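You operate a simulated robot arm through the tools that you are given. There is no shell and no other tool. Be economical: measure what you need, move in short steps, check, and stop when the job is done.

You run a simulated two-armed robot. Do the job below in one go: nothing can be reset, and whatever is moved stays where it is left.

## Task
Poke both dough balls on the board; cover the one whose dent springs back.
Fine: use the poke rod and put it back in its cup; the clear cover goes over that ball.

It is judged by the outcome, as a careful person would: the job done as asked, and still so three seconds after it is handed in. It fails if anything else is knocked over, pushed out of place, dropped, spilled or broken. A push-on lid holds only when it is set on centred and level and pressed home; a screw cap is set on level and turned clockwise until tight.

## Robot
Two 7-joint arms with two-finger grippers on one trunk, on a base that drives. Base frame: it is fixed to the floor where the robot stands at the start and does not move with it; the origin is under the middle of the robot, x ahead of it, y to its left, z up; the surface under the hand at the start is at about z = 900. Readings come in mm, degrees, newtons and seconds.
The left shoulder is at the start at [78, 151, 988], the right one opposite. With the tool pointing down near the work surface each hand reaches from about 100 to 780 mm from the robot's upright axis, wherever it stands, measured 20 degrees to its own side. Places, roughly: proving board top [500, 0, 900]; rod cup [700, -100, 900]. Payload 2.54 kg a hand.
The TCP of each hand is the grasp point between the finger pads, 30 mm short of the fingertips. In the tool frame z runs along the fingers and y along their closing line. Largest opening 116 mm; the body of the gripper starts 95 mm behind the TCP.
Orientation is that of the tool frame in the base frame, as [roll, pitch, yaw] about the fixed x, y, z axes, in that order (R = Rz(yaw) Ry(pitch) Rx(roll)). With the fingers straight down and closing along the base's y, the tool's x points along the base's -x, its y along +y and its z along -z.

## Interface
- The arms move only by the tool nudge_tool. It takes "left_increments", "right_increments" or both (then of equal length, played together; a hand with none holds still); each is a list of rows, each a list of 6 numbers: the shift along the tool's x, y, z in mm, then the turn, a rotation vector about the tool's x, y, z in degrees. In form: [[dx, dy, dz, wx, wy, wz], ...]. A call has 1 to 8 rows; each row shifts and turns the commanded pose from where the row before left it, along the tool's axes as they then stand. "left_gripper" and "right_gripper" are, for a hand that has rows, the closure, from 0 (fully open) to 1 (shut), set as the call begins (left out, the last holds). A row lasts 0.2 s, in which the tool goes at most 50 mm and 8.6 degrees; a call with a longer step from one row to the next is refused whole, and so is a gripper value outside its range. Where a pose cannot be reached the arm comes as near as it can. A force on the tool above 40 N (or 10 N above the force at the start of the call, whichever is more), or a blocked arm, ends the call early, and 0.2 s more pass. Each finger travels about 72 mm/s and halts on what it meets, pressing with about 43 N; the grip force reading is that of the motor and also rises with nothing between the fingers. The clock runs only during rows and for 0.2 s after the last one: add rows that do not move to give the fingers time. The reply holds the time, the measured pose of the TCP, the force on the tool along the base axes, the opening and the grip force, in the units named above and with some noise, with the torque about the TCP (base axes, N m) and any sound that the robot's microphone picked up, and new pictures: "pictures" is both (left out), scene, wrist or none (wrist: the cameras of the hands that moved).
- Cameras (640 x 400 px; columns grow to the right, rows downward): "scene" is now at [158.5, 15.1, 1123]; the picture's right is [0.04, -1.00, 0.00], its down [-0.39, -0.02, -0.92] and it looks along [0.92, 0.04, -0.39] (base axes); focal length 248 px, centre (320, 200). "left" rides on the left gripper at [69, 15, -122] in its tool frame; the picture's right is [-0.21, 0.98, 0.00], its down [-0.83, -0.18, -0.53] and it looks along [-0.52, -0.11, 0.85] (tool axes); focal length 251 px, centre (320, 200). "right" rides on the right gripper at [69, -15, -122] in its tool frame; the picture's right is [0.22, 0.98, 0.00], its down [-0.83, 0.18, -0.53] and it looks along [-0.52, 0.11, 0.85] (tool axes); focal length 251 px, centre (320, 200). There is no depth. A picture from a camera that has moved, and an enlarged one, comes with that camera's place and axes in the base frame and with its lens. The place of the scene camera against the robot may be out by one fixed shift of up to 12 mm in any direction.
- lift_body(by): slides the trunk up (or, below 0, down) by that many mm; the arms and the scene camera ride with it, the base frame stays. It gives what a move gives, with no picture.
- base_move(legs): drives the robot by 1 to 6 legs, each [ahead, left, turn to the left] in mm, mm and degrees, along the robot's own axes; the way and the turn of a leg run together, so that a leg with both is an arc; at most 1500 mm and 180 degrees a leg. The arms and the cameras ride along, it lands a little off, and it stops where it bumps. It gives what a move gives, and a new picture of the scene camera.
- aim_head(pan, tilt): turns the head with the scene camera to pan (to the left, within 80 degrees either way) and tilt (down, from -29 to 69), counted from straight ahead of the robot. It gives what a move gives, and a new picture of the scene camera.
- close_up(camera, box): a new picture of the part [left, top, right, bottom] of that camera's present view, enlarged. It takes no simulated time.
- close_job(): hands the job in; it is judged then, once.

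Go step by step. Nothing tells you exact positions but the pictures and the camera data: compare them with the known pose of the tool, close in by small moves and look again before you grip or let go. The budget is 120 turns and 260 pictures, counting those below and the enlarged ones. Unless the task says otherwise, let go and move clear before handing in, and close with one line.

The tools are called after ">>>" as name(argument=value, ...) on one line, values as JSON. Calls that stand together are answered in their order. nudge_tool: Moves the arms, as the interface text tells. Its arguments: {"type":"object","properties":{"left_increments":{"type":"array","items":{"type":"array","items":{"type":"number"}}},"left_gripper":{"type":"number"},"right_increments":{"type":"array","items":{"type":"array","items":{"type":"number"}}},"right_gripper":{"type":"number"},"pictures":{"type":"string","enum":["both","scene","wrist","none"]}},"required":[]} The other tools are called the same way: lift_body (by) slides the trunk up or down; base_move (legs) drives the base; aim_head (pan, tilt) turns the head that bears the scene camera; close_up (camera, box) takes an enlarged picture of a part of a camera's view; close_job () hands the job in.

At the start:

```text
clock: 0.0
left_ee_pos: [439.9, 197.0, 1000.6]
left_tool_rot: [-180.0, 0.0, -179.9]
left_ft_force: [0.0, 0.7, -0.1]
left_wrist_torque: [-0.02, -0.02, 0.0]
left_opening: 116.0
left_grasp_force: 0.2
right_ee_pos: [366.2, -178.8, 999.5]
right_tool_rot: [179.9, 0.0, 180.0]
right_ft_force: [-0.1, -0.2, 0.1]
right_wrist_torque: [0.01, 0.0, 0.01]
right_opening: 116.0
right_grasp_force: 0.0
trunk travel left (down, up): [-225.0, 64.0]
robot x, y, heading: [-1.6, -1.3, -0.0]
head pan, tilt: [2.5, 22.9]
```

scene: 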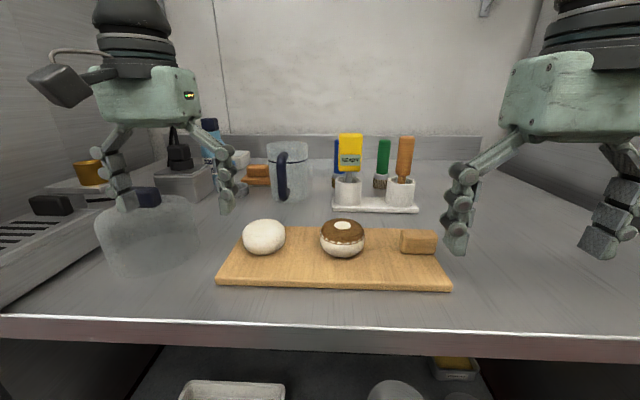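
right: 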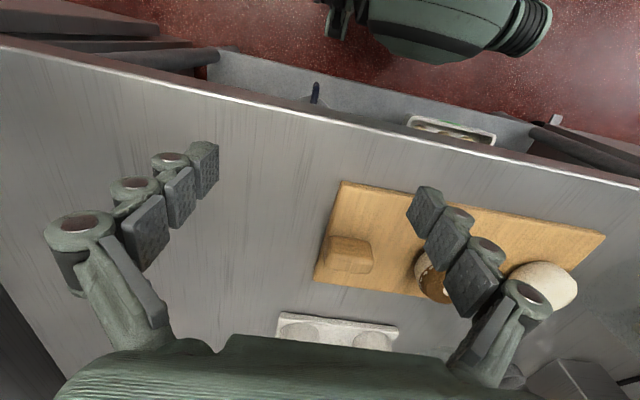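
left: 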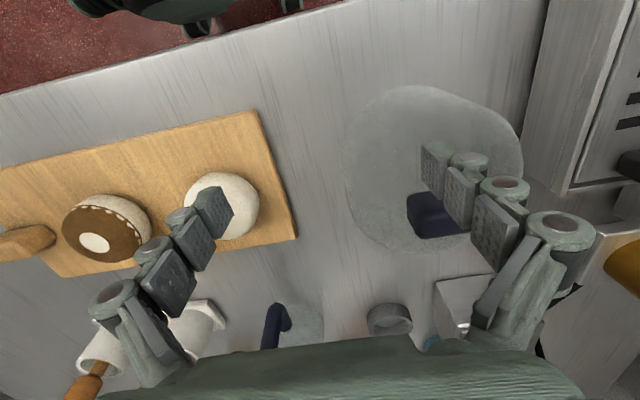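

I see a board with a white ball, a brown-topped ball and a wooden block, a clear cover with a dark knob at left, and a rack with handled items behind. I'll look closer first.

>>> close_up(camera="scene", box=[220, 120, 460, 270])

>>> close_up(camera="scene", box=[20, 120, 260, 290])

```text
2.67 times, centred on (340, 195) of scene
camera zoom: at [158.5, 15.1, 1123.0], right [0.04, -1.0, 0.0], down [-0.39, -0.02, -0.92], along [0.92, 0.04, -0.39], focal length 662 px, centre (267, 213)
```

zoom: 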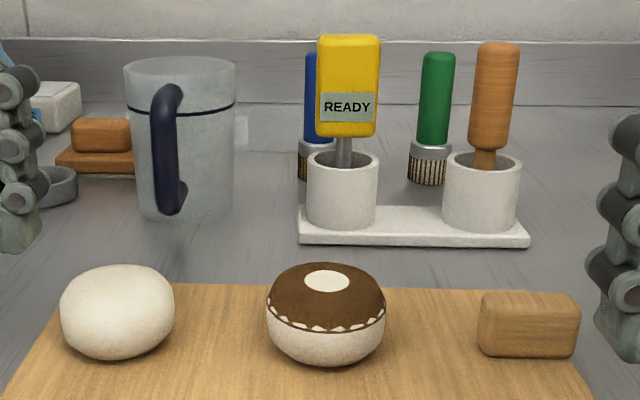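

```text
2.35 times, centred on (140, 205) of scene
camera zoom: at [158.5, 15.1, 1123.0], right [0.04, -1.0, 0.0], down [-0.39, -0.02, -0.92], along [0.92, 0.04, -0.39], focal length 584 px, centre (744, 188)
```

zoom: 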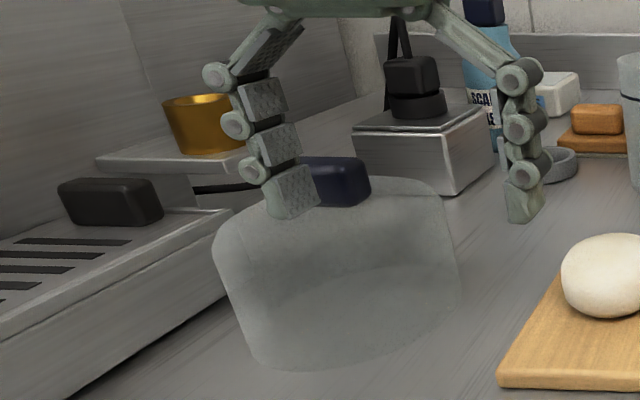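

The wooden-handled rod stands in the right cup at about (690, -143), and the yellow item labelled READY is in the left one. I'll raise the right hand and bring its camera near for a look.

>>> nudge_tool(right_increments=[[0, 0, -45, 0, 0, 0], [0, 0, -45, 0, 0, 0], [-30, 10, -35, 0, 0, 0], [-48, 8, 0, 0, 0, 0], [-48, 8, 0, 0, 0, 0], [-40, 10, 0, 0, 0, 0], [0, 0, 0, 0, 0, 0]], right_gripper=0.35)

```text
clock: 1.6
left_ee_pos: [439.7, 197.5, 999.4]
left_tool_rot: [180.0, 0.0, 179.9]
left_ft_force: [0.1, -0.1, 0.3]
left_wrist_torque: [-0.01, -0.02, -0.01]
left_opening: 115.9
left_grasp_force: 0.0
right_ee_pos: [531.2, -144.8, 1122.1]
right_tool_rot: [-180.0, 0.0, -180.0]
right_ft_force: [0.9, -0.5, -1.0]
right_wrist_torque: [0.0, -0.04, -0.02]
right_opening: 75.3
right_grasp_force: 0.0
trunk travel left (down, up): [-225.0, 64.0]
robot x, y, heading: [-2.0, -3.7, -0.2]
head pan, tilt: [2.5, 22.9]
camera scene: at [158.4, 15.0, 1123.1], right [0.04, -1.0, 0.0], down [-0.39, -0.02, -0.92], along [0.92, 0.04, -0.39], focal length 248 px, centre (320, 200)
camera right: at [462.7, -161.1, 1244.6], right [-0.21, 0.98, 0.0], down [0.83, 0.18, 0.53], along [0.52, 0.11, -0.85], focal length 251 px, centre (320, 200)
```

scene: 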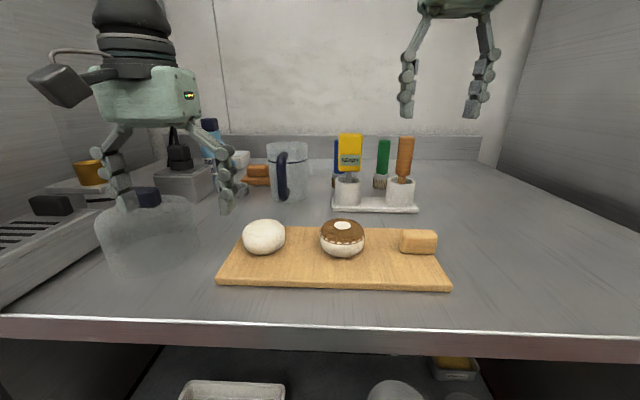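
right: 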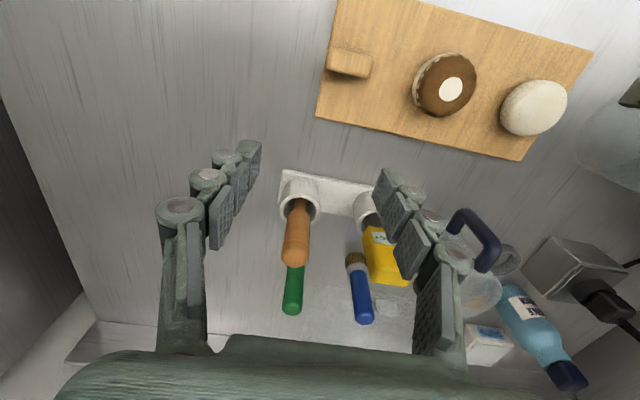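

I'll zoom the wrist view to pin the rod's axis.

>>> close_up(camera="right", box=[240, 150, 440, 320])

```text
2.35 times, centred on (340, 235) of right
camera zoom: at [462.7, -161.1, 1244.6], right [-0.21, 0.98, 0.0], down [0.83, 0.18, 0.53], along [0.52, 0.11, -0.85], focal length 592 px, centre (273, 118)
```

zoom: 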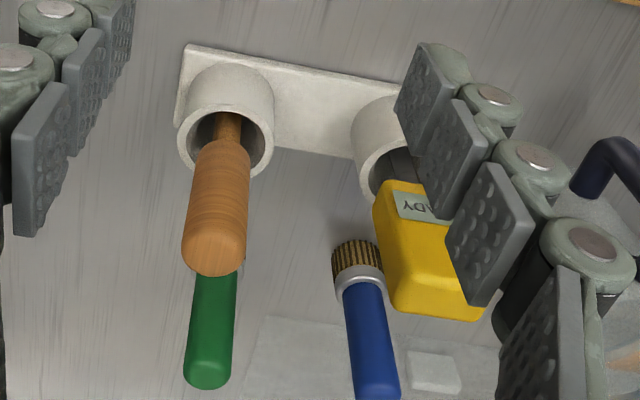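

Both readings put the rod upright at about (661, -147), with the handle from z≈966 to 1048. I'll move above it and check.

>>> nudge_tool(right_increments=[[-45, 0, 0, 0, 0, 0], [-45, 0, 0, 0, 0, 0], [-40, -2, 0, 0, 0, 0], [0, 0, 0, 0, 0, 0], [0, 0, 0, 0, 0, 0]])

```text
clock: 2.8
left_ee_pos: [439.9, 197.0, 998.9]
left_tool_rot: [-180.0, 0.0, -179.9]
left_ft_force: [-0.1, 0.3, -0.4]
left_wrist_torque: [0.01, -0.01, 0.01]
left_opening: 116.0
left_grasp_force: 0.0
right_ee_pos: [654.1, -145.2, 1122.6]
right_tool_rot: [-180.0, 0.0, -179.9]
right_ft_force: [0.1, -0.1, -0.2]
right_wrist_torque: [0.03, -0.02, -0.01]
right_opening: 75.7
right_grasp_force: 0.0
right hand out of reach, approached as far as the arm can: row 3
trunk travel left (down, up): [-225.0, 64.0]
robot x, y, heading: [1.9, 2.0, 0.0]
head pan, tilt: [2.5, 22.9]
camera scene: at [158.6, 15.1, 1123.0], right [0.04, -1.0, 0.0], down [-0.39, -0.02, -0.92], along [0.92, 0.04, -0.39], focal length 248 px, centre (320, 200)
camera right: at [584.6, -161.6, 1245.3], right [-0.21, 0.98, 0.0], down [0.83, 0.18, 0.53], along [0.52, 0.12, -0.85], focal length 251 px, centre (320, 200)
```

scene: 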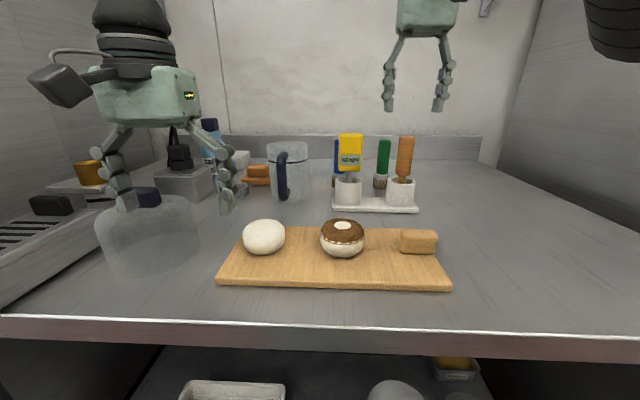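
right: 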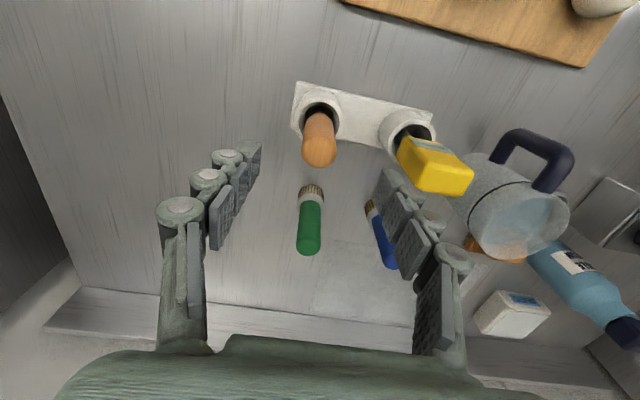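

The right arm is near its reach limit here, so I'll raise the left hand clear and drive 60 mm forward.

>>> nudge_tool(left_increments=[[0, 0, -45, 0, 0, 0], [0, 0, -45, 0, 0, 0], [0, 0, -45, 0, 0, 0], [0, 0, 0, 0, 0, 0]], pictures="wrist")

>>> base_move(legs=[[60, 0, 0]])

>>> nudge_tool(right_increments=[[0, 0, 0, 0, 0, 0]], pictures="wrist")

```text
clock: 3.8
left_ee_pos: [438.8, 199.5, 1134.2]
left_tool_rot: [-180.0, 0.0, 180.0]
left_ft_force: [0.1, 0.3, -0.2]
left_wrist_torque: [0.02, 0.01, 0.0]
left_opening: 116.4
left_grasp_force: 0.1
right_ee_pos: [653.4, -145.6, 1122.4]
right_tool_rot: [-180.0, -0.1, -180.0]
right_ft_force: [-0.7, -0.1, 0.9]
right_wrist_torque: [-0.04, -0.02, 0.03]
right_opening: 75.4
right_grasp_force: 0.1
trunk travel left (down, up): [-225.0, 64.0]
robot x, y, heading: [-1.4, -1.4, 0.1]
head pan, tilt: [2.5, 22.9]
camera left: at [368.7, 214.0, 1255.1], right [0.21, 0.98, 0.0], down [0.83, -0.18, 0.53], along [0.52, -0.11, -0.85], focal length 251 px, centre (320, 200)
```

left: 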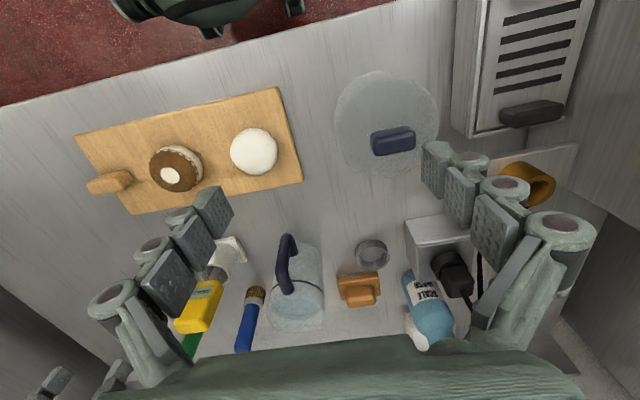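

```text
clock: 5.0
left_ee_pos: [503.3, 199.3, 1134.6]
left_tool_rot: [-179.9, -0.1, -179.9]
left_ft_force: [-1.3, -0.2, -0.2]
left_wrist_torque: [-0.01, 0.01, -0.03]
left_opening: 116.2
left_grasp_force: 0.0
right_ee_pos: [717.2, -145.8, 1122.1]
right_tool_rot: [-180.0, -0.1, -179.9]
right_ft_force: [0.1, -0.3, 0.1]
right_wrist_torque: [0.02, -0.04, -0.04]
right_opening: 75.1
right_grasp_force: 0.0
trunk travel left (down, up): [-225.0, 64.0]
robot x, y, heading: [61.5, -0.2, 0.0]
head pan, tilt: [2.5, 22.9]
stopped in leg 1: the robot was blocked; the commanded pose is now the measured one
camera scene: at [221.3, 14.9, 1123.2], right [0.04, -1.0, 0.0], down [-0.39, -0.02, -0.92], along [0.92, 0.04, -0.39], focal length 248 px, centre (320, 200)
```

scene: 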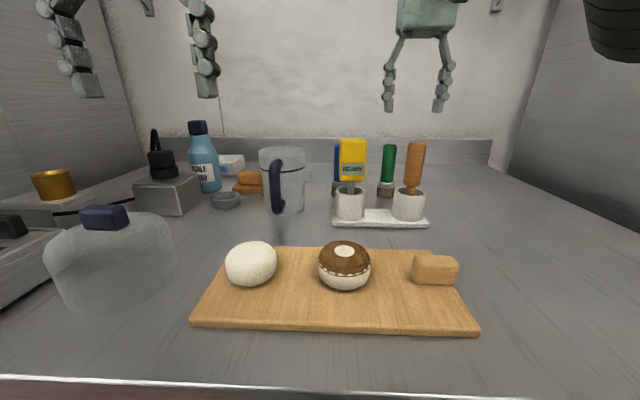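

```text
clock: 5.4
left_ee_pos: [501.5, 197.9, 1133.2]
left_tool_rot: [-180.0, 0.0, -179.9]
left_ft_force: [0.1, -0.4, -0.5]
left_wrist_torque: [-0.03, 0.01, 0.01]
left_opening: 116.2
left_grasp_force: 0.0
right_ee_pos: [718.0, -145.5, 1123.1]
right_tool_rot: [-179.9, -0.1, -180.0]
right_ft_force: [0.2, 0.2, -0.5]
right_wrist_torque: [0.01, -0.01, 0.0]
right_opening: 75.5
right_grasp_force: 0.0
trunk travel left (down, up): [-225.0, 64.0]
robot x, y, heading: [62.5, 2.5, -0.2]
head pan, tilt: [2.5, 22.9]
camera right: at [648.2, -161.9, 1244.6], right [-0.21, 0.98, 0.0], down [0.83, 0.18, 0.53], along [0.52, 0.11, -0.85], focal length 251 px, centre (320, 200)
```

right: 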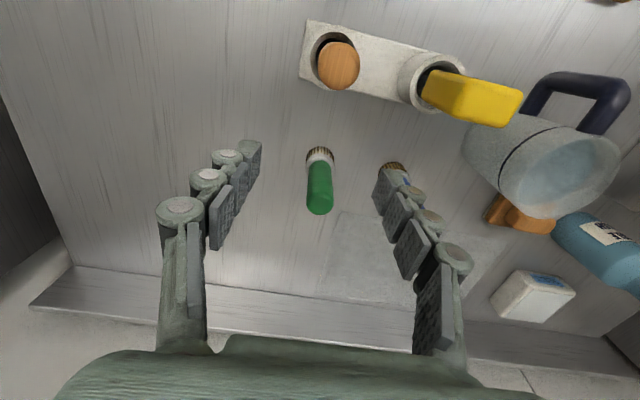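

The rod axis reads (659, -145). I'll move over it, descend partly, and check.

>>> nudge_tool(right_increments=[[30, 0, 0, 0, 0, 0], [29, 0, 0, 0, 0, 0], [0, 0, 0, 0, 0, 0], [0, 0, 25, 0, 0, 0], [0, 0, 20, 0, 0, 0], [0, 0, 0, 0, 0, 0]])

>>> close_up(camera="scene", box=[320, 80, 480, 240])

```text
clock: 6.8
left_ee_pos: [502.4, 198.6, 1133.6]
left_tool_rot: [179.9, 0.0, -179.8]
left_ft_force: [-0.3, 0.6, 0.2]
left_wrist_torque: [-0.01, 0.0, 0.01]
left_opening: 115.8
left_grasp_force: 0.1
right_ee_pos: [656.4, -145.3, 1077.5]
right_tool_rot: [179.9, -0.1, 180.0]
right_ft_force: [0.2, 0.5, -0.3]
right_wrist_torque: [-0.01, 0.04, 0.0]
right_opening: 75.3
right_grasp_force: 0.1
trunk travel left (down, up): [-225.0, 64.0]
robot x, y, heading: [68.8, 0.4, 0.1]
head pan, tilt: [2.5, 22.9]
camera scene: at [221.9, 14.9, 1123.1], right [0.04, -1.0, 0.0], down [-0.39, -0.02, -0.92], along [0.92, 0.04, -0.39], focal length 248 px, centre (320, 200)
camera right: at [587.5, -161.6, 1200.5], right [-0.21, 0.98, 0.0], down [0.83, 0.18, 0.53], along [0.52, 0.11, -0.85], focal length 251 px, centre (320, 200)
```

scene: 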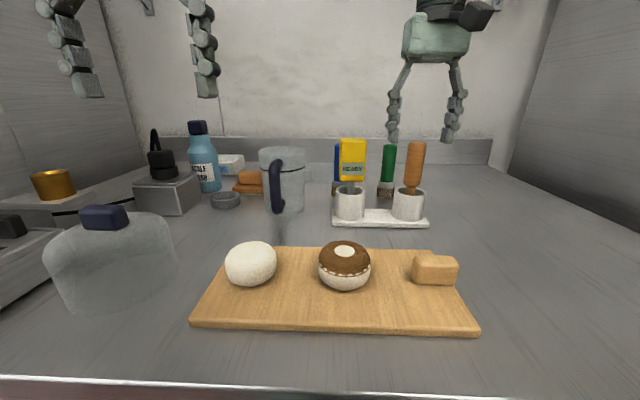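
right: 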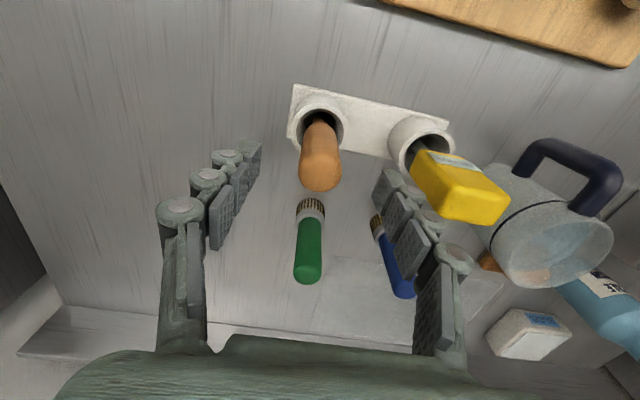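

```text
2.50 times, centred on (400, 160) of scene
camera zoom: at [221.9, 14.9, 1123.1], right [0.04, -1.0, 0.0], down [-0.39, -0.02, -0.92], along [0.92, 0.04, -0.39], focal length 620 px, centre (120, 300)
```

zoom: 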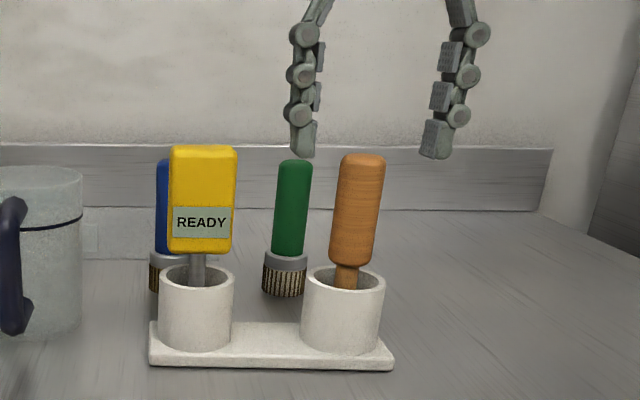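

The fingers straddle the handle. I'll descend to z≈1015 and close.

>>> nudge_tool(right_increments=[[-5, 0, 15, 0, 0, 0], [0, 0, 25, 0, 0, 0], [0, 0, 22, 0, 0, 0], [0, 0, 0, 0, 0, 0]], pictures="both")

>>> close_up(camera="scene", box=[320, 80, 480, 240])

```text
clock: 7.8
left_ee_pos: [502.3, 198.3, 1133.8]
left_tool_rot: [180.0, 0.0, -179.9]
left_ft_force: [0.4, -0.7, -0.7]
left_wrist_torque: [-0.03, 0.03, 0.04]
left_opening: 116.1
left_grasp_force: 0.1
right_ee_pos: [662.3, -144.9, 1014.4]
right_tool_rot: [179.9, 0.0, 179.8]
right_ft_force: [-1.1, -0.2, 0.6]
right_wrist_torque: [-0.02, -0.03, -0.01]
right_opening: 75.5
right_grasp_force: 0.0
trunk travel left (down, up): [-225.0, 64.0]
robot x, y, heading: [69.0, -0.7, 0.1]
head pan, tilt: [2.5, 22.9]
camera scene: at [221.9, 14.9, 1123.1], right [0.04, -1.0, 0.0], down [-0.39, -0.02, -0.92], along [0.92, 0.04, -0.39], focal length 248 px, centre (320, 200)
camera right: at [593.6, -161.4, 1137.4], right [-0.21, 0.98, 0.0], down [0.83, 0.18, 0.53], along [0.52, 0.11, -0.85], focal length 251 px, centre (320, 200)
```

scene: 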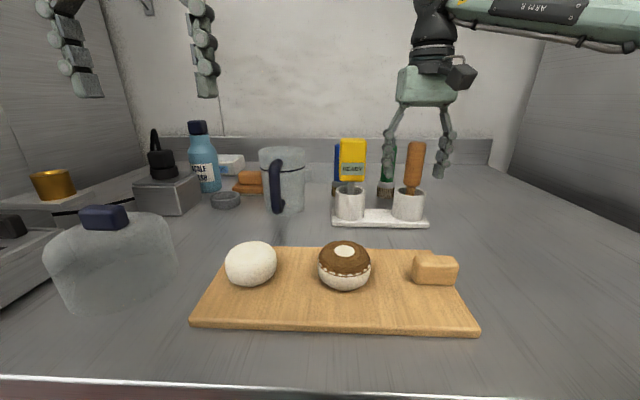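
right: 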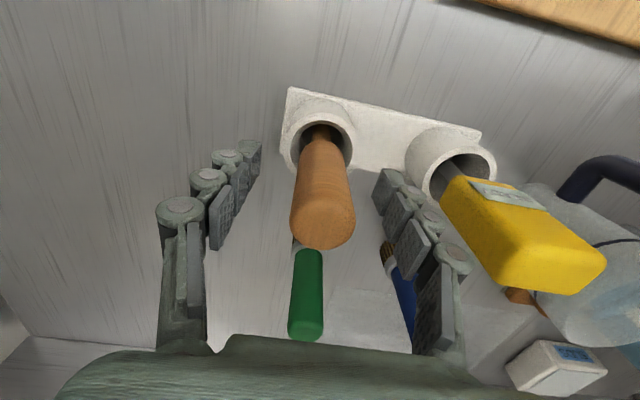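

```text
2.50 times, centred on (400, 160) of scene
camera zoom: at [221.9, 14.9, 1123.1], right [0.04, -1.0, 0.0], down [-0.39, -0.02, -0.92], along [0.92, 0.04, -0.39], focal length 620 px, centre (120, 300)
```

zoom: 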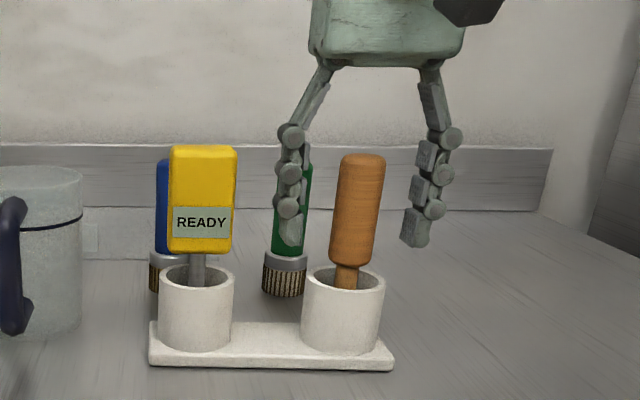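

The handle sits between the pads at TCP height. Closing now.

>>> nudge_tool(right_increments=[[0, 0, 0, 0, 0, 0], [0, 0, 0, 0, 0, 0], [0, 0, 0, 0, 0, 0], [0, 0, 0, 0, 0, 0]], right_gripper=1, pictures="none")

>>> close_up(camera="scene", box=[320, 80, 480, 240])

```text
clock: 8.8
left_ee_pos: [502.8, 198.3, 1133.9]
left_tool_rot: [-180.0, 0.0, -180.0]
left_ft_force: [-0.5, -0.4, -0.7]
left_wrist_torque: [0.0, 0.01, -0.02]
left_opening: 116.0
left_grasp_force: 0.1
right_ee_pos: [661.7, -145.6, 1015.0]
right_tool_rot: [-179.9, 0.1, 179.9]
right_ft_force: [0.4, 0.6, -0.3]
right_wrist_torque: [0.01, 0.0, -0.03]
right_opening: 28.0
right_grasp_force: 42.8
trunk travel left (down, up): [-225.0, 64.0]
robot x, y, heading: [65.5, -5.8, -0.0]
head pan, tilt: [2.5, 22.9]
```

```text
2.50 times, centred on (400, 160) of scene
camera zoom: at [222.0, 14.9, 1123.0], right [0.04, -1.0, 0.0], down [-0.39, -0.02, -0.92], along [0.92, 0.04, -0.39], focal length 620 px, centre (120, 300)
```

zoom: 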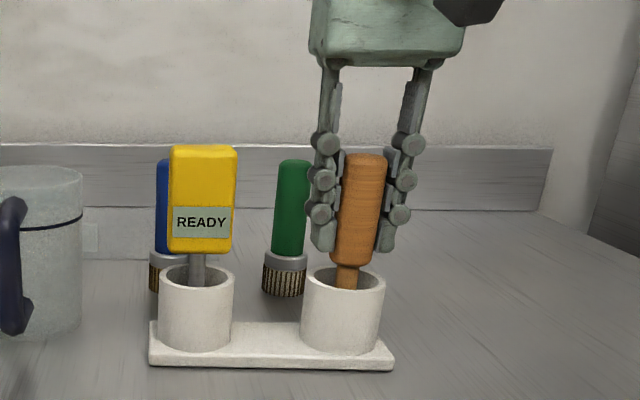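

Gripped on the 28 mm handle at (661.7, -145.6, 1015). Lifting straight up.

>>> nudge_tool(right_increments=[[0, 0, -20, 0, 0, 0], [0, 0, -25, 0, 0, 0], [0, 0, -30, 0, 0, 0], [0, 0, -35, 0, 0, 0], [0, 0, 0, 0, 0, 0]], pictures="scene")

>>> close_up(camera="scene", box=[320, 50, 500, 230])

```text
clock: 10.0
left_ee_pos: [502.2, 197.1, 1133.6]
left_tool_rot: [-180.0, 0.0, -179.9]
left_ft_force: [-0.4, -0.3, 0.3]
left_wrist_torque: [-0.04, 0.03, -0.03]
left_opening: 115.8
left_grasp_force: 0.1
right_ee_pos: [663.6, -141.9, 1123.5]
right_tool_rot: [180.0, -0.1, 179.8]
right_ft_force: [-0.6, 0.1, -0.9]
right_wrist_torque: [0.02, 0.0, -0.01]
right_opening: 28.1
right_grasp_force: 43.7
trunk travel left (down, up): [-225.0, 64.0]
robot x, y, heading: [66.2, -1.9, 0.1]
head pan, tilt: [2.5, 22.9]
camera scene: at [222.2, 14.7, 1122.9], right [0.04, -1.0, 0.0], down [-0.39, -0.02, -0.92], along [0.92, 0.04, -0.39], focal length 248 px, centre (320, 200)
```

scene: 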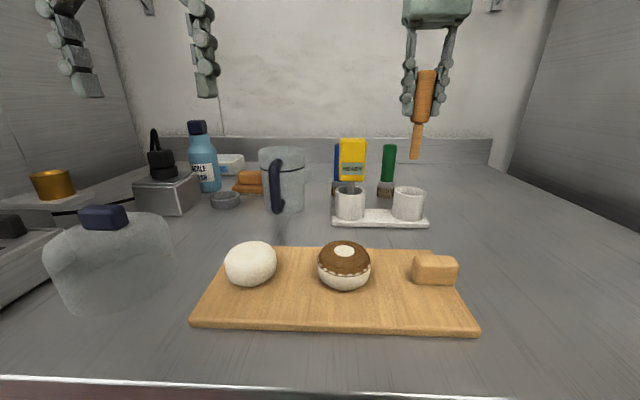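

```text
2.22 times, centred on (410, 140) of scene
camera zoom: at [222.2, 14.7, 1122.9], right [0.04, -1.0, 0.0], down [-0.39, -0.02, -0.92], along [0.92, 0.04, -0.39], focal length 551 px, centre (120, 333)
```

zoom: 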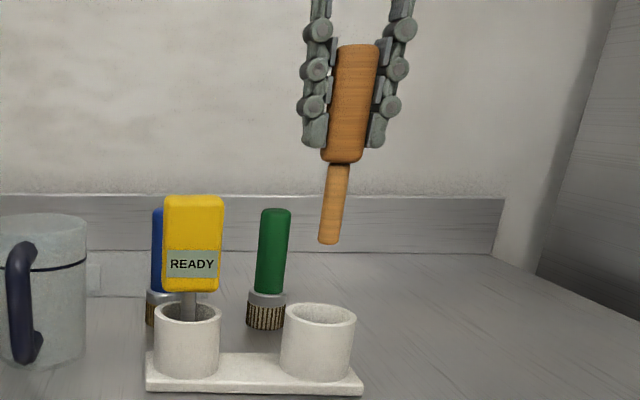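

The rod hangs vertical, tip about 103 mm below the TCP. I'll carry it over the brown-topped ball (est. (471, -5)).

>>> nudge_tool(right_increments=[[38, 27, 0, 0, 0, 0], [38, 27, 0, 0, 0, 0], [38, 27, 0, 0, 0, 0], [38, 27, 0, 0, 0, 0], [40, 29, 0, 0, 0, 0], [0, 0, 0, 0, 0, 0], [0, 0, 0, 0, 0, 0]])

>>> close_up(camera="scene", box=[180, 130, 500, 350])

```text
clock: 11.6
left_ee_pos: [502.6, 198.7, 1134.5]
left_tool_rot: [180.0, 0.0, -179.9]
left_ft_force: [-0.4, 0.4, -0.6]
left_wrist_torque: [-0.02, -0.01, 0.01]
left_opening: 115.8
left_grasp_force: 0.0
right_ee_pos: [471.4, -7.0, 1124.5]
right_tool_rot: [179.9, -0.1, 180.0]
right_ft_force: [-0.2, 0.2, -0.5]
right_wrist_torque: [0.0, 0.0, 0.01]
right_opening: 28.1
right_grasp_force: 43.1
trunk travel left (down, up): [-225.0, 64.0]
robot x, y, heading: [64.1, -0.5, 0.2]
head pan, tilt: [2.5, 22.9]
camera scene: at [222.0, 14.9, 1123.0], right [0.04, -1.0, 0.0], down [-0.39, -0.02, -0.92], along [0.92, 0.04, -0.39], focal length 248 px, centre (320, 200)
camera right: at [402.0, -22.9, 1246.4], right [-0.21, 0.98, 0.0], down [0.83, 0.18, 0.53], along [0.52, 0.11, -0.85], focal length 251 px, centre (320, 200)
```

scene: 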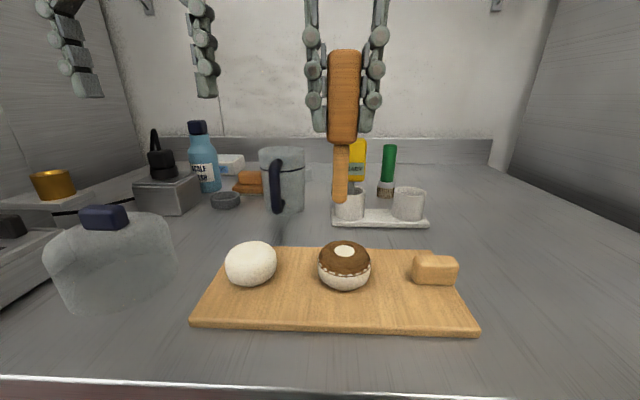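
right: 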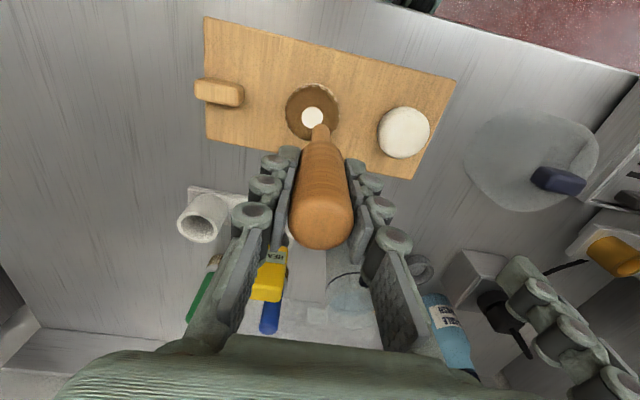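

```text
1.82 times, centred on (340, 240) of scene
camera zoom: at [222.0, 14.9, 1123.0], right [0.04, -1.0, 0.0], down [-0.39, -0.02, -0.92], along [0.92, 0.04, -0.39], focal length 451 px, centre (284, 127)
```

zoom: 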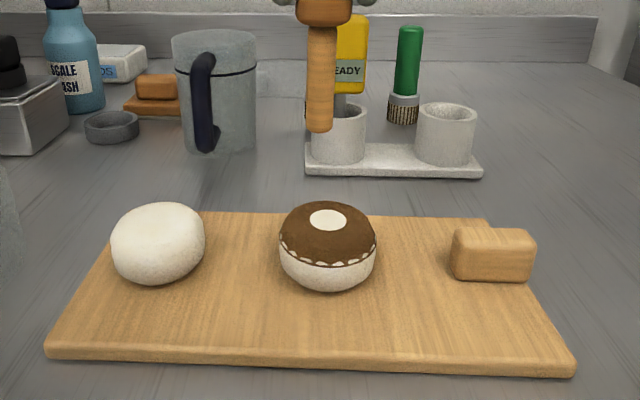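

The brown ball's spot is about (475, -16, 950) and the white ball about (474, 101). I'll lower the tip to just above the brown ball and check.

>>> nudge_tool(right_increments=[[-8, -6, 0, 0, 0, 0], [0, 0, 25, 0, 0, 0], [0, 0, 20, 0, 0, 0], [0, 0, 0, 0, 0, 0]], pictures="wrist")

>>> close_up(camera="scene", box=[260, 150, 420, 310])

>>> close_up(camera="right", box=[220, 40, 440, 200])

```text
clock: 12.6
left_ee_pos: [502.2, 197.9, 1134.4]
left_tool_rot: [-179.9, 0.1, -179.9]
left_ft_force: [-0.3, -0.2, 0.6]
left_wrist_torque: [0.01, 0.0, 0.01]
left_opening: 116.0
left_grasp_force: 0.0
right_ee_pos: [478.0, -13.7, 1080.3]
right_tool_rot: [180.0, 0.0, 180.0]
right_ft_force: [0.6, 0.0, -0.9]
right_wrist_torque: [0.01, -0.02, 0.01]
right_opening: 28.2
right_grasp_force: 43.2
trunk travel left (down, up): [-225.0, 64.0]
robot x, y, heading: [67.6, 1.5, 0.1]
head pan, tilt: [2.5, 22.9]
camera right: at [408.5, -30.5, 1203.3], right [-0.21, 0.98, 0.0], down [0.83, 0.18, 0.53], along [0.52, 0.11, -0.85], focal length 251 px, centre (320, 200)
```

right: 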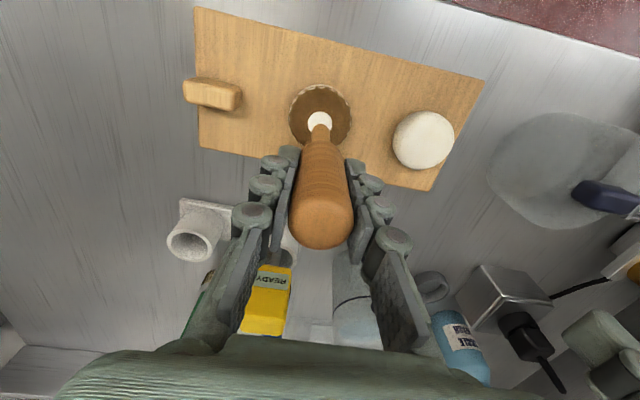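

```text
2.50 times, centred on (340, 230) of scene
camera zoom: at [221.9, 14.9, 1123.0], right [0.04, -1.0, 0.0], down [-0.39, -0.02, -0.92], along [0.92, 0.04, -0.39], focal length 620 px, centre (270, 125)
```

zoom: 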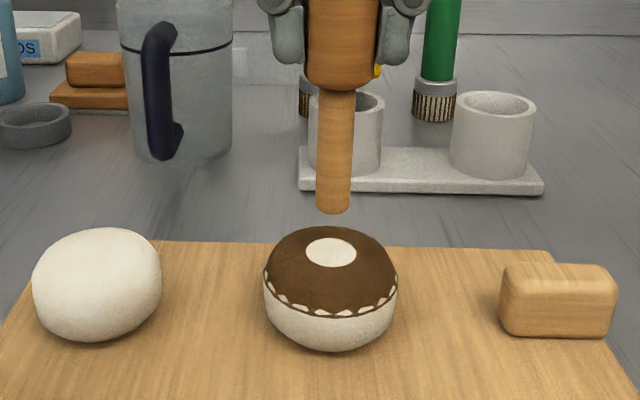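

```text
2.50 times, centred on (330, 120) of right
camera zoom: at [408.5, -30.5, 1203.3], right [-0.21, 0.98, 0.0], down [0.83, 0.18, 0.53], along [0.52, 0.11, -0.85], focal length 629 px, centre (295, 400)
```

zoom: 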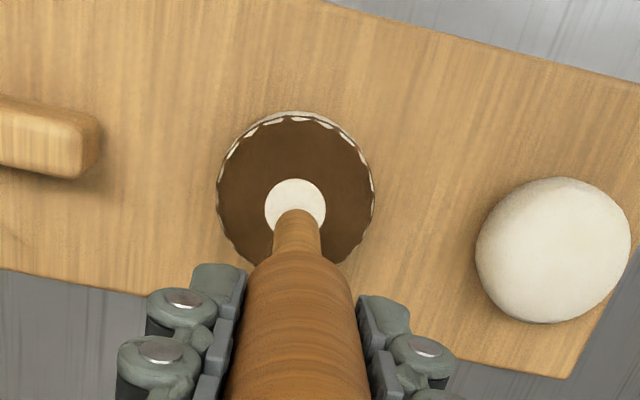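

Aligned, with a gap of roughly 20 mm. I'll lower in small steps, watching the force.

>>> nudge_tool(right_increments=[[0, 0, 8, 0, 0, 0], [0, 0, 7, 0, 0, 0], [0, 0, 0, 0, 0, 0]], pictures="none")

>>> close_up(camera="scene", box=[260, 150, 420, 310])

```text
clock: 13.4
left_ee_pos: [501.8, 199.4, 1132.9]
left_tool_rot: [180.0, 0.0, -179.9]
left_ft_force: [-0.3, 1.2, 0.3]
left_wrist_torque: [0.0, 0.01, 0.02]
left_opening: 116.2
left_grasp_force: 0.0
right_ee_pos: [478.6, -13.6, 1064.9]
right_tool_rot: [180.0, 0.0, -179.9]
right_ft_force: [0.3, -0.5, -0.6]
right_wrist_torque: [0.01, -0.03, -0.01]
right_opening: 28.3
right_grasp_force: 43.0
trunk travel left (down, up): [-225.0, 64.0]
robot x, y, heading: [59.6, -1.8, 0.0]
head pan, tilt: [2.5, 22.9]
```

```text
2.50 times, centred on (340, 230) of scene
camera zoom: at [222.0, 14.9, 1123.0], right [0.04, -1.0, 0.0], down [-0.39, -0.02, -0.92], along [0.92, 0.04, -0.39], focal length 620 px, centre (270, 125)
```

zoom: 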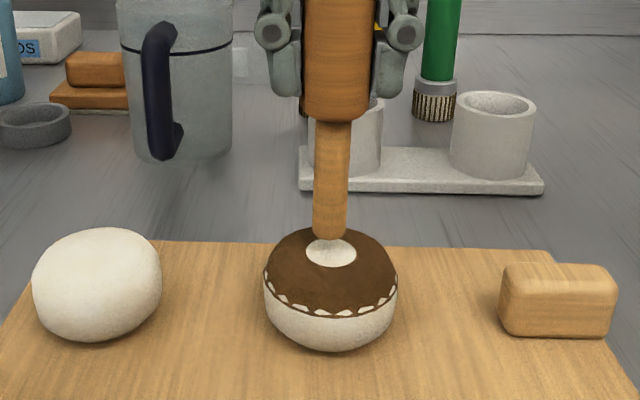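

>>> nudge_tool(right_increments=[[0, 0, 5, 0, 0, 0], [0, 0, 4, 0, 0, 0], [0, 0, 0, 0, 0, 0]], pictures="none")

>>> close_up(camera="scene", box=[260, 150, 420, 310])

```text
clock: 14.2
left_ee_pos: [502.4, 198.6, 1133.2]
left_tool_rot: [180.0, 0.0, -179.9]
left_ft_force: [-0.9, -0.2, 0.8]
left_wrist_torque: [0.02, 0.03, 0.03]
left_opening: 115.8
left_grasp_force: 0.0
right_ee_pos: [479.6, -15.5, 1055.8]
right_tool_rot: [179.9, 0.0, 179.9]
right_ft_force: [0.0, -0.1, 1.8]
right_wrist_torque: [0.04, 0.0, 0.02]
right_opening: 28.2
right_grasp_force: 43.3
trunk travel left (down, up): [-225.0, 64.0]
robot x, y, heading: [62.3, -0.1, 0.0]
head pan, tilt: [2.5, 22.9]
```

```text
2.50 times, centred on (340, 230) of scene
camera zoom: at [221.9, 14.9, 1123.1], right [0.04, -1.0, 0.0], down [-0.39, -0.02, -0.92], along [0.92, 0.04, -0.39], focal length 620 px, centre (270, 125)
```

zoom: 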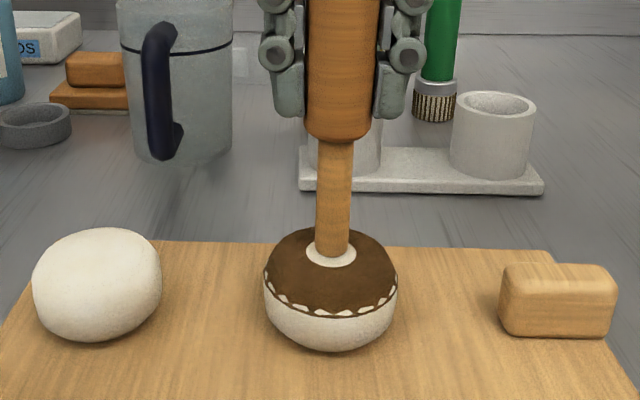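

Contact at TCP z≈1057 (1.8 N). Press about 8 mm in.

>>> nudge_tool(right_increments=[[0, 0, 4, 0, 0, 0], [0, 0, 4, 0, 0, 0], [0, 0, 0, 0, 0, 0]], pictures="none")

>>> close_up(camera="scene", box=[260, 150, 420, 310])

```text
clock: 14.7
left_ee_pos: [501.3, 198.1, 1134.5]
left_tool_rot: [179.8, 0.1, -179.8]
left_ft_force: [-0.6, 0.0, -0.5]
left_wrist_torque: [-0.02, 0.02, 0.02]
left_opening: 115.4
left_grasp_force: 0.1
right_ee_pos: [476.6, -13.5, 1056.1]
right_tool_rot: [179.5, 0.3, 179.8]
right_ft_force: [-3.7, -1.7, 16.7]
right_wrist_torque: [-0.16, 0.39, -0.01]
right_opening: 28.1
right_grasp_force: 42.9
trunk travel left (down, up): [-225.0, 64.0]
robot x, y, heading: [61.4, -0.8, -0.1]
head pan, tilt: [2.5, 22.9]
stopped in row 2 (right hand): the force on the tool passed its limit at 42 N (the readings are from after the stop); the commanded pose is now the measured one
```

```text
2.50 times, centred on (340, 230) of scene
camera zoom: at [220.9, 14.7, 1123.2], right [0.04, -1.0, 0.0], down [-0.39, -0.02, -0.92], along [0.92, 0.04, -0.39], focal length 620 px, centre (270, 125)
```

zoom: 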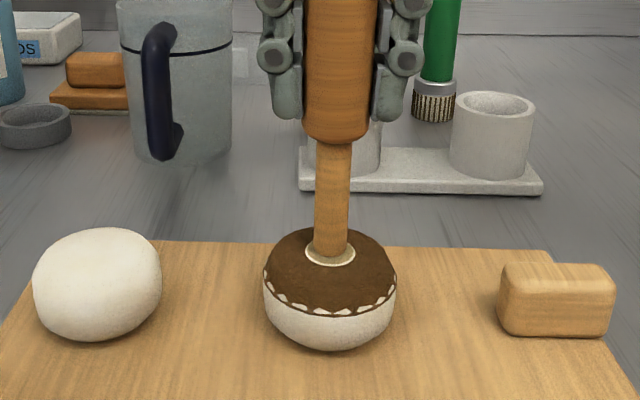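

It resisted firmly, over 40 N. I'll lift off and look at the dent right away.

>>> nudge_tool(right_increments=[[0, 0, -20, 0, 0, 0]], pictures="none")

>>> close_up(camera="scene", box=[290, 210, 400, 310])

>>> nudge_tool(right_increments=[[0, 0, -20, 0, 0, 0], [0, 0, -15, 0, 0, 0], [0, 0, 0, 0, 0, 0], [0, 0, 0, 0, 0, 0], [0, 0, 0, 0, 0, 0]], pictures="none")

>>> close_up(camera="scene", box=[290, 210, 400, 310])

```text
clock: 15.1
left_ee_pos: [501.8, 198.4, 1133.3]
left_tool_rot: [-180.0, 0.0, -179.9]
left_ft_force: [0.3, -0.6, -0.8]
left_wrist_torque: [0.02, -0.04, -0.01]
left_opening: 115.8
left_grasp_force: 0.0
right_ee_pos: [477.8, -12.0, 1073.7]
right_tool_rot: [179.6, 0.3, 179.8]
right_ft_force: [0.7, -0.1, 0.9]
right_wrist_torque: [0.02, -0.05, 0.0]
right_opening: 28.2
right_grasp_force: 43.0
trunk travel left (down, up): [-225.0, 64.0]
robot x, y, heading: [60.4, 3.9, -0.2]
head pan, tilt: [2.5, 22.9]
```

```text
4.00 times, centred on (345, 260) of scene
camera zoom: at [221.3, 14.9, 1122.9], right [0.04, -1.0, 0.0], down [-0.39, -0.02, -0.92], along [0.92, 0.04, -0.39], focal length 992 px, centre (220, -40)
```

zoom: 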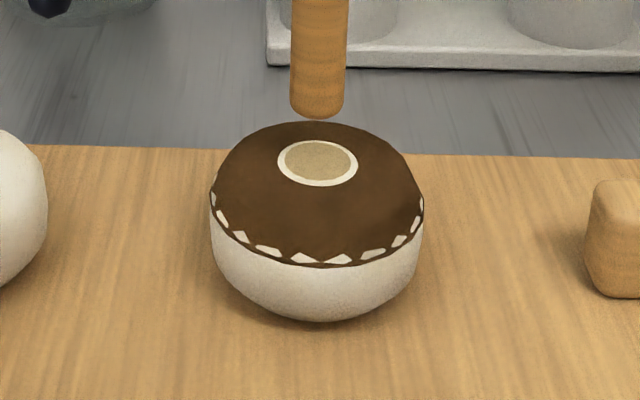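

```text
clock: 16.3
left_ee_pos: [503.2, 199.8, 1133.5]
left_tool_rot: [179.9, 0.0, -179.9]
left_ft_force: [-0.9, 0.1, -0.5]
left_wrist_torque: [0.02, 0.0, 0.04]
left_opening: 116.2
left_grasp_force: 0.0
right_ee_pos: [478.6, -12.7, 1109.6]
right_tool_rot: [179.5, 0.2, 179.7]
right_ft_force: [-0.5, 0.3, -0.7]
right_wrist_torque: [0.03, 0.01, 0.04]
right_opening: 28.2
right_grasp_force: 42.8
trunk travel left (down, up): [-225.0, 64.0]
robot x, y, heading: [61.8, -2.0, 0.1]
head pan, tilt: [2.5, 22.9]
```

```text
4.00 times, centred on (345, 260) of scene
camera zoom: at [222.0, 14.9, 1123.0], right [0.04, -1.0, 0.0], down [-0.39, -0.02, -0.92], along [0.92, 0.04, -0.39], focal length 992 px, centre (220, -40)
```

zoom: 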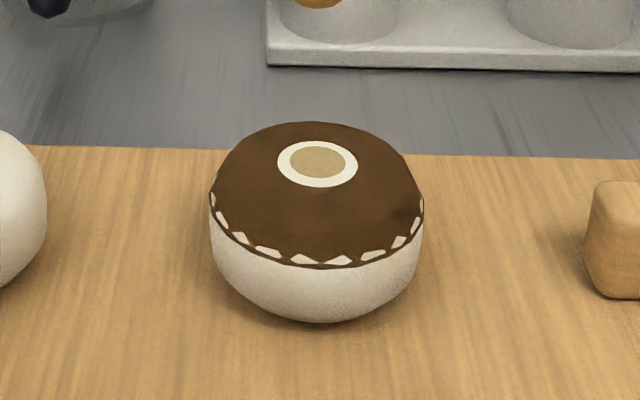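

A beige dent appeared and looks to be shrinking. I'll move over the white ball and check the brown one again on the way.

>>> nudge_tool(right_increments=[[0, 40, 0, 0, 0, 0], [0, 40, 0, 0, 0, 0], [0, 36, 0, 0, 0, 0], [0, 0, 0, 0, 0, 0]], pictures="both")

>>> close_up(camera="scene", box=[290, 210, 400, 310])

>>> close_up(camera="scene", box=[180, 150, 340, 310])

>>> close_up(camera="right", box=[220, 40, 440, 200])

```text
clock: 17.3
left_ee_pos: [503.2, 198.9, 1132.7]
left_tool_rot: [179.9, -0.1, -179.8]
left_ft_force: [1.0, 13.2, -3.8]
left_wrist_torque: [-0.81, 0.08, 0.08]
left_opening: 110.3
left_grasp_force: 0.1
right_ee_pos: [478.7, 100.2, 1114.1]
right_tool_rot: [179.6, 0.4, 179.7]
right_ft_force: [-1.6, -13.0, 4.2]
right_wrist_torque: [1.4, -0.19, -0.29]
right_opening: 28.0
right_grasp_force: 43.1
trunk travel left (down, up): [-225.0, 64.0]
robot x, y, heading: [61.9, 2.1, 0.0]
head pan, tilt: [2.5, 22.9]
camera scene: at [221.9, 14.7, 1123.0], right [0.04, -1.0, 0.0], down [-0.39, -0.02, -0.92], along [0.92, 0.04, -0.39], focal length 248 px, centre (320, 200)
camera right: at [409.1, 83.6, 1236.3], right [-0.21, 0.98, 0.01], down [0.82, 0.17, 0.54], along [0.53, 0.12, -0.84], focal length 251 px, centre (320, 200)
```

scene: 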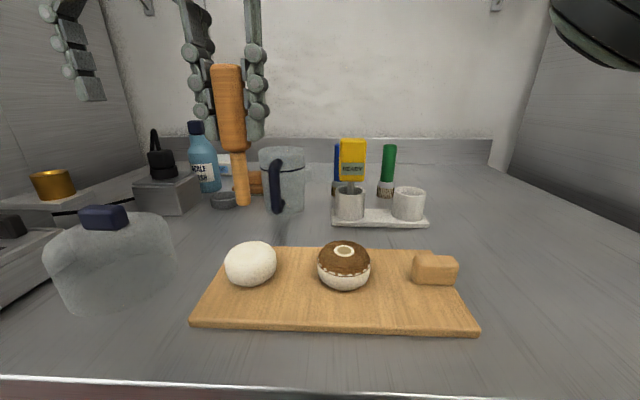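
right: 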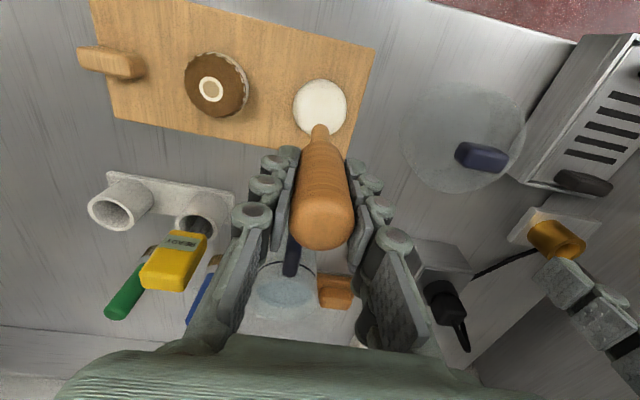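

```text
4.00 times, centred on (345, 260) of scene
camera zoom: at [221.9, 14.7, 1123.0], right [0.04, -1.0, 0.0], down [-0.39, -0.02, -0.92], along [0.92, 0.04, -0.39], focal length 992 px, centre (220, -40)
```

zoom: 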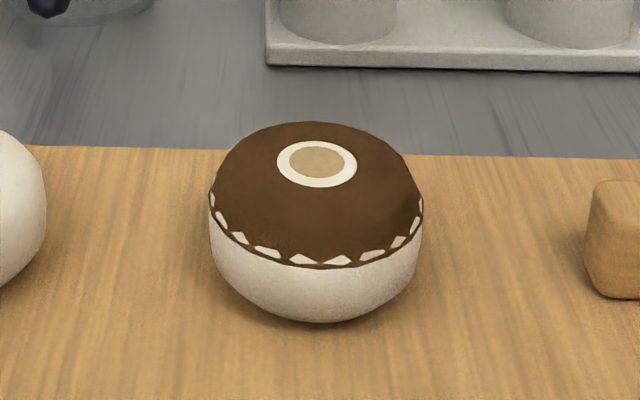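

```text
2.50 times, centred on (260, 230) of scene
camera zoom: at [221.9, 14.7, 1123.0], right [0.04, -1.0, 0.0], down [-0.39, -0.02, -0.92], along [0.92, 0.04, -0.39], focal length 620 px, centre (470, 125)
```

zoom: 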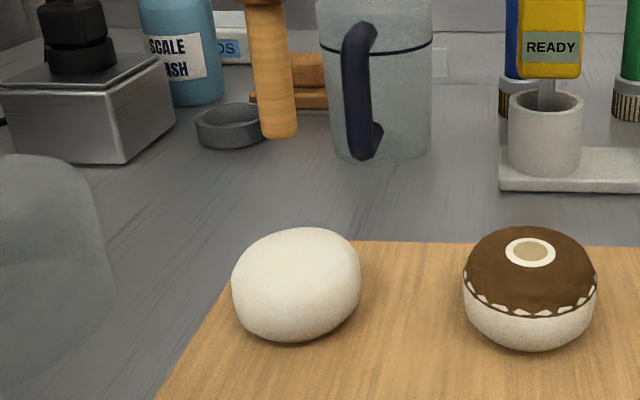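

```text
2.50 times, centred on (330, 120) of right
camera zoom: at [409.1, 83.6, 1236.3], right [-0.21, 0.98, 0.01], down [0.82, 0.17, 0.54], along [0.53, 0.12, -0.84], focal length 629 px, centre (295, 400)
```

zoom: 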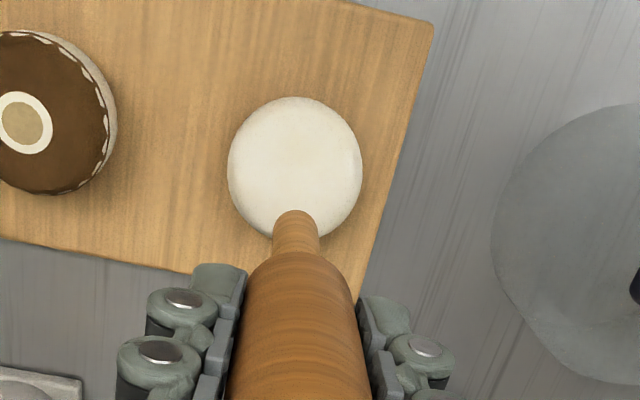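

The hands touched lightly. I'll move the left hand aside at once.

>>> nudge_tool(left_increments=[[0, 30, 0, 0, 0, 0], [0, 30, 0, 0, 0, 0], [0, 20, 0, 0, 0, 0], [0, 0, 0, 0, 0, 0]], pictures="wrist")

>>> close_up(camera="scene", box=[290, 210, 400, 310])

>>> close_up(camera="right", box=[150, 20, 370, 200])

```text
clock: 18.3
left_ee_pos: [500.1, 278.2, 1134.8]
left_tool_rot: [-180.0, 0.1, -179.9]
left_ft_force: [0.3, -0.1, -0.5]
left_wrist_torque: [0.01, 0.0, -0.02]
left_opening: 115.9
left_grasp_force: 0.0
right_ee_pos: [479.6, 100.5, 1112.9]
right_tool_rot: [179.6, 0.2, 179.8]
right_ft_force: [0.6, 0.0, 0.0]
right_wrist_torque: [0.02, 0.0, 0.01]
right_opening: 27.9
right_grasp_force: 43.0
trunk travel left (down, up): [-225.0, 64.0]
robot x, y, heading: [64.1, -0.0, -0.3]
head pan, tilt: [2.5, 22.9]
camera left: at [429.7, 294.2, 1255.2], right [0.21, 0.98, 0.0], down [0.83, -0.18, 0.53], along [0.52, -0.11, -0.85], focal length 251 px, centre (320, 200)
```

left: 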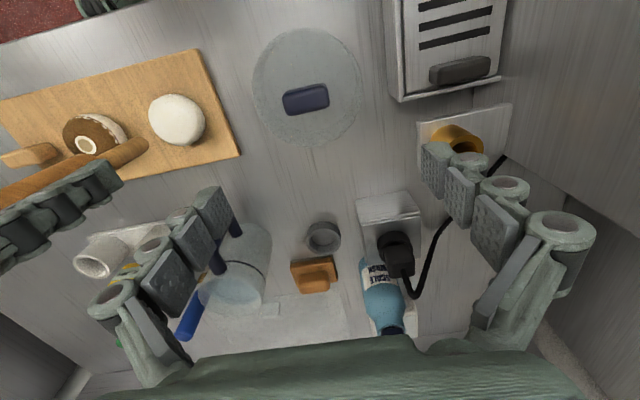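

```text
4.00 times, centred on (345, 260) of scene
camera zoom: at [222.0, 14.8, 1123.0], right [0.04, -1.0, 0.0], down [-0.39, -0.02, -0.92], along [0.92, 0.04, -0.39], focal length 992 px, centre (220, -40)
```

zoom: 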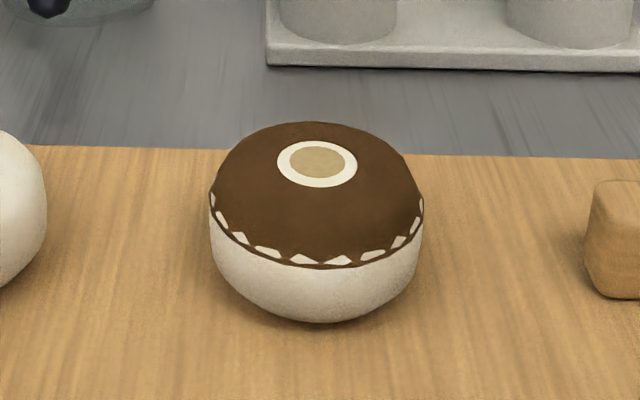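

```text
2.22 times, centred on (260, 110) of right
camera zoom: at [408.9, 84.1, 1235.7], right [-0.21, 0.98, 0.01], down [0.82, 0.17, 0.54], along [0.53, 0.12, -0.84], focal length 559 px, centre (453, 400)
```

zoom: 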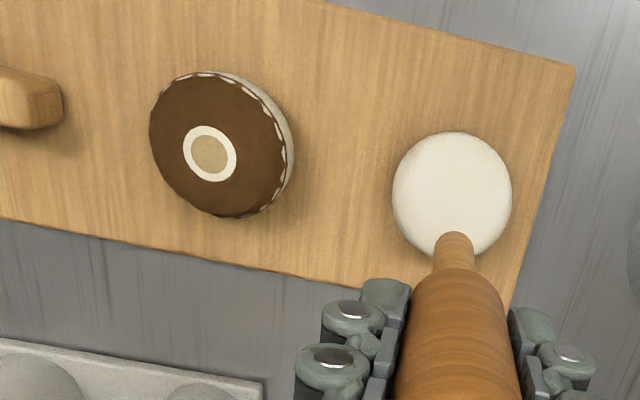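

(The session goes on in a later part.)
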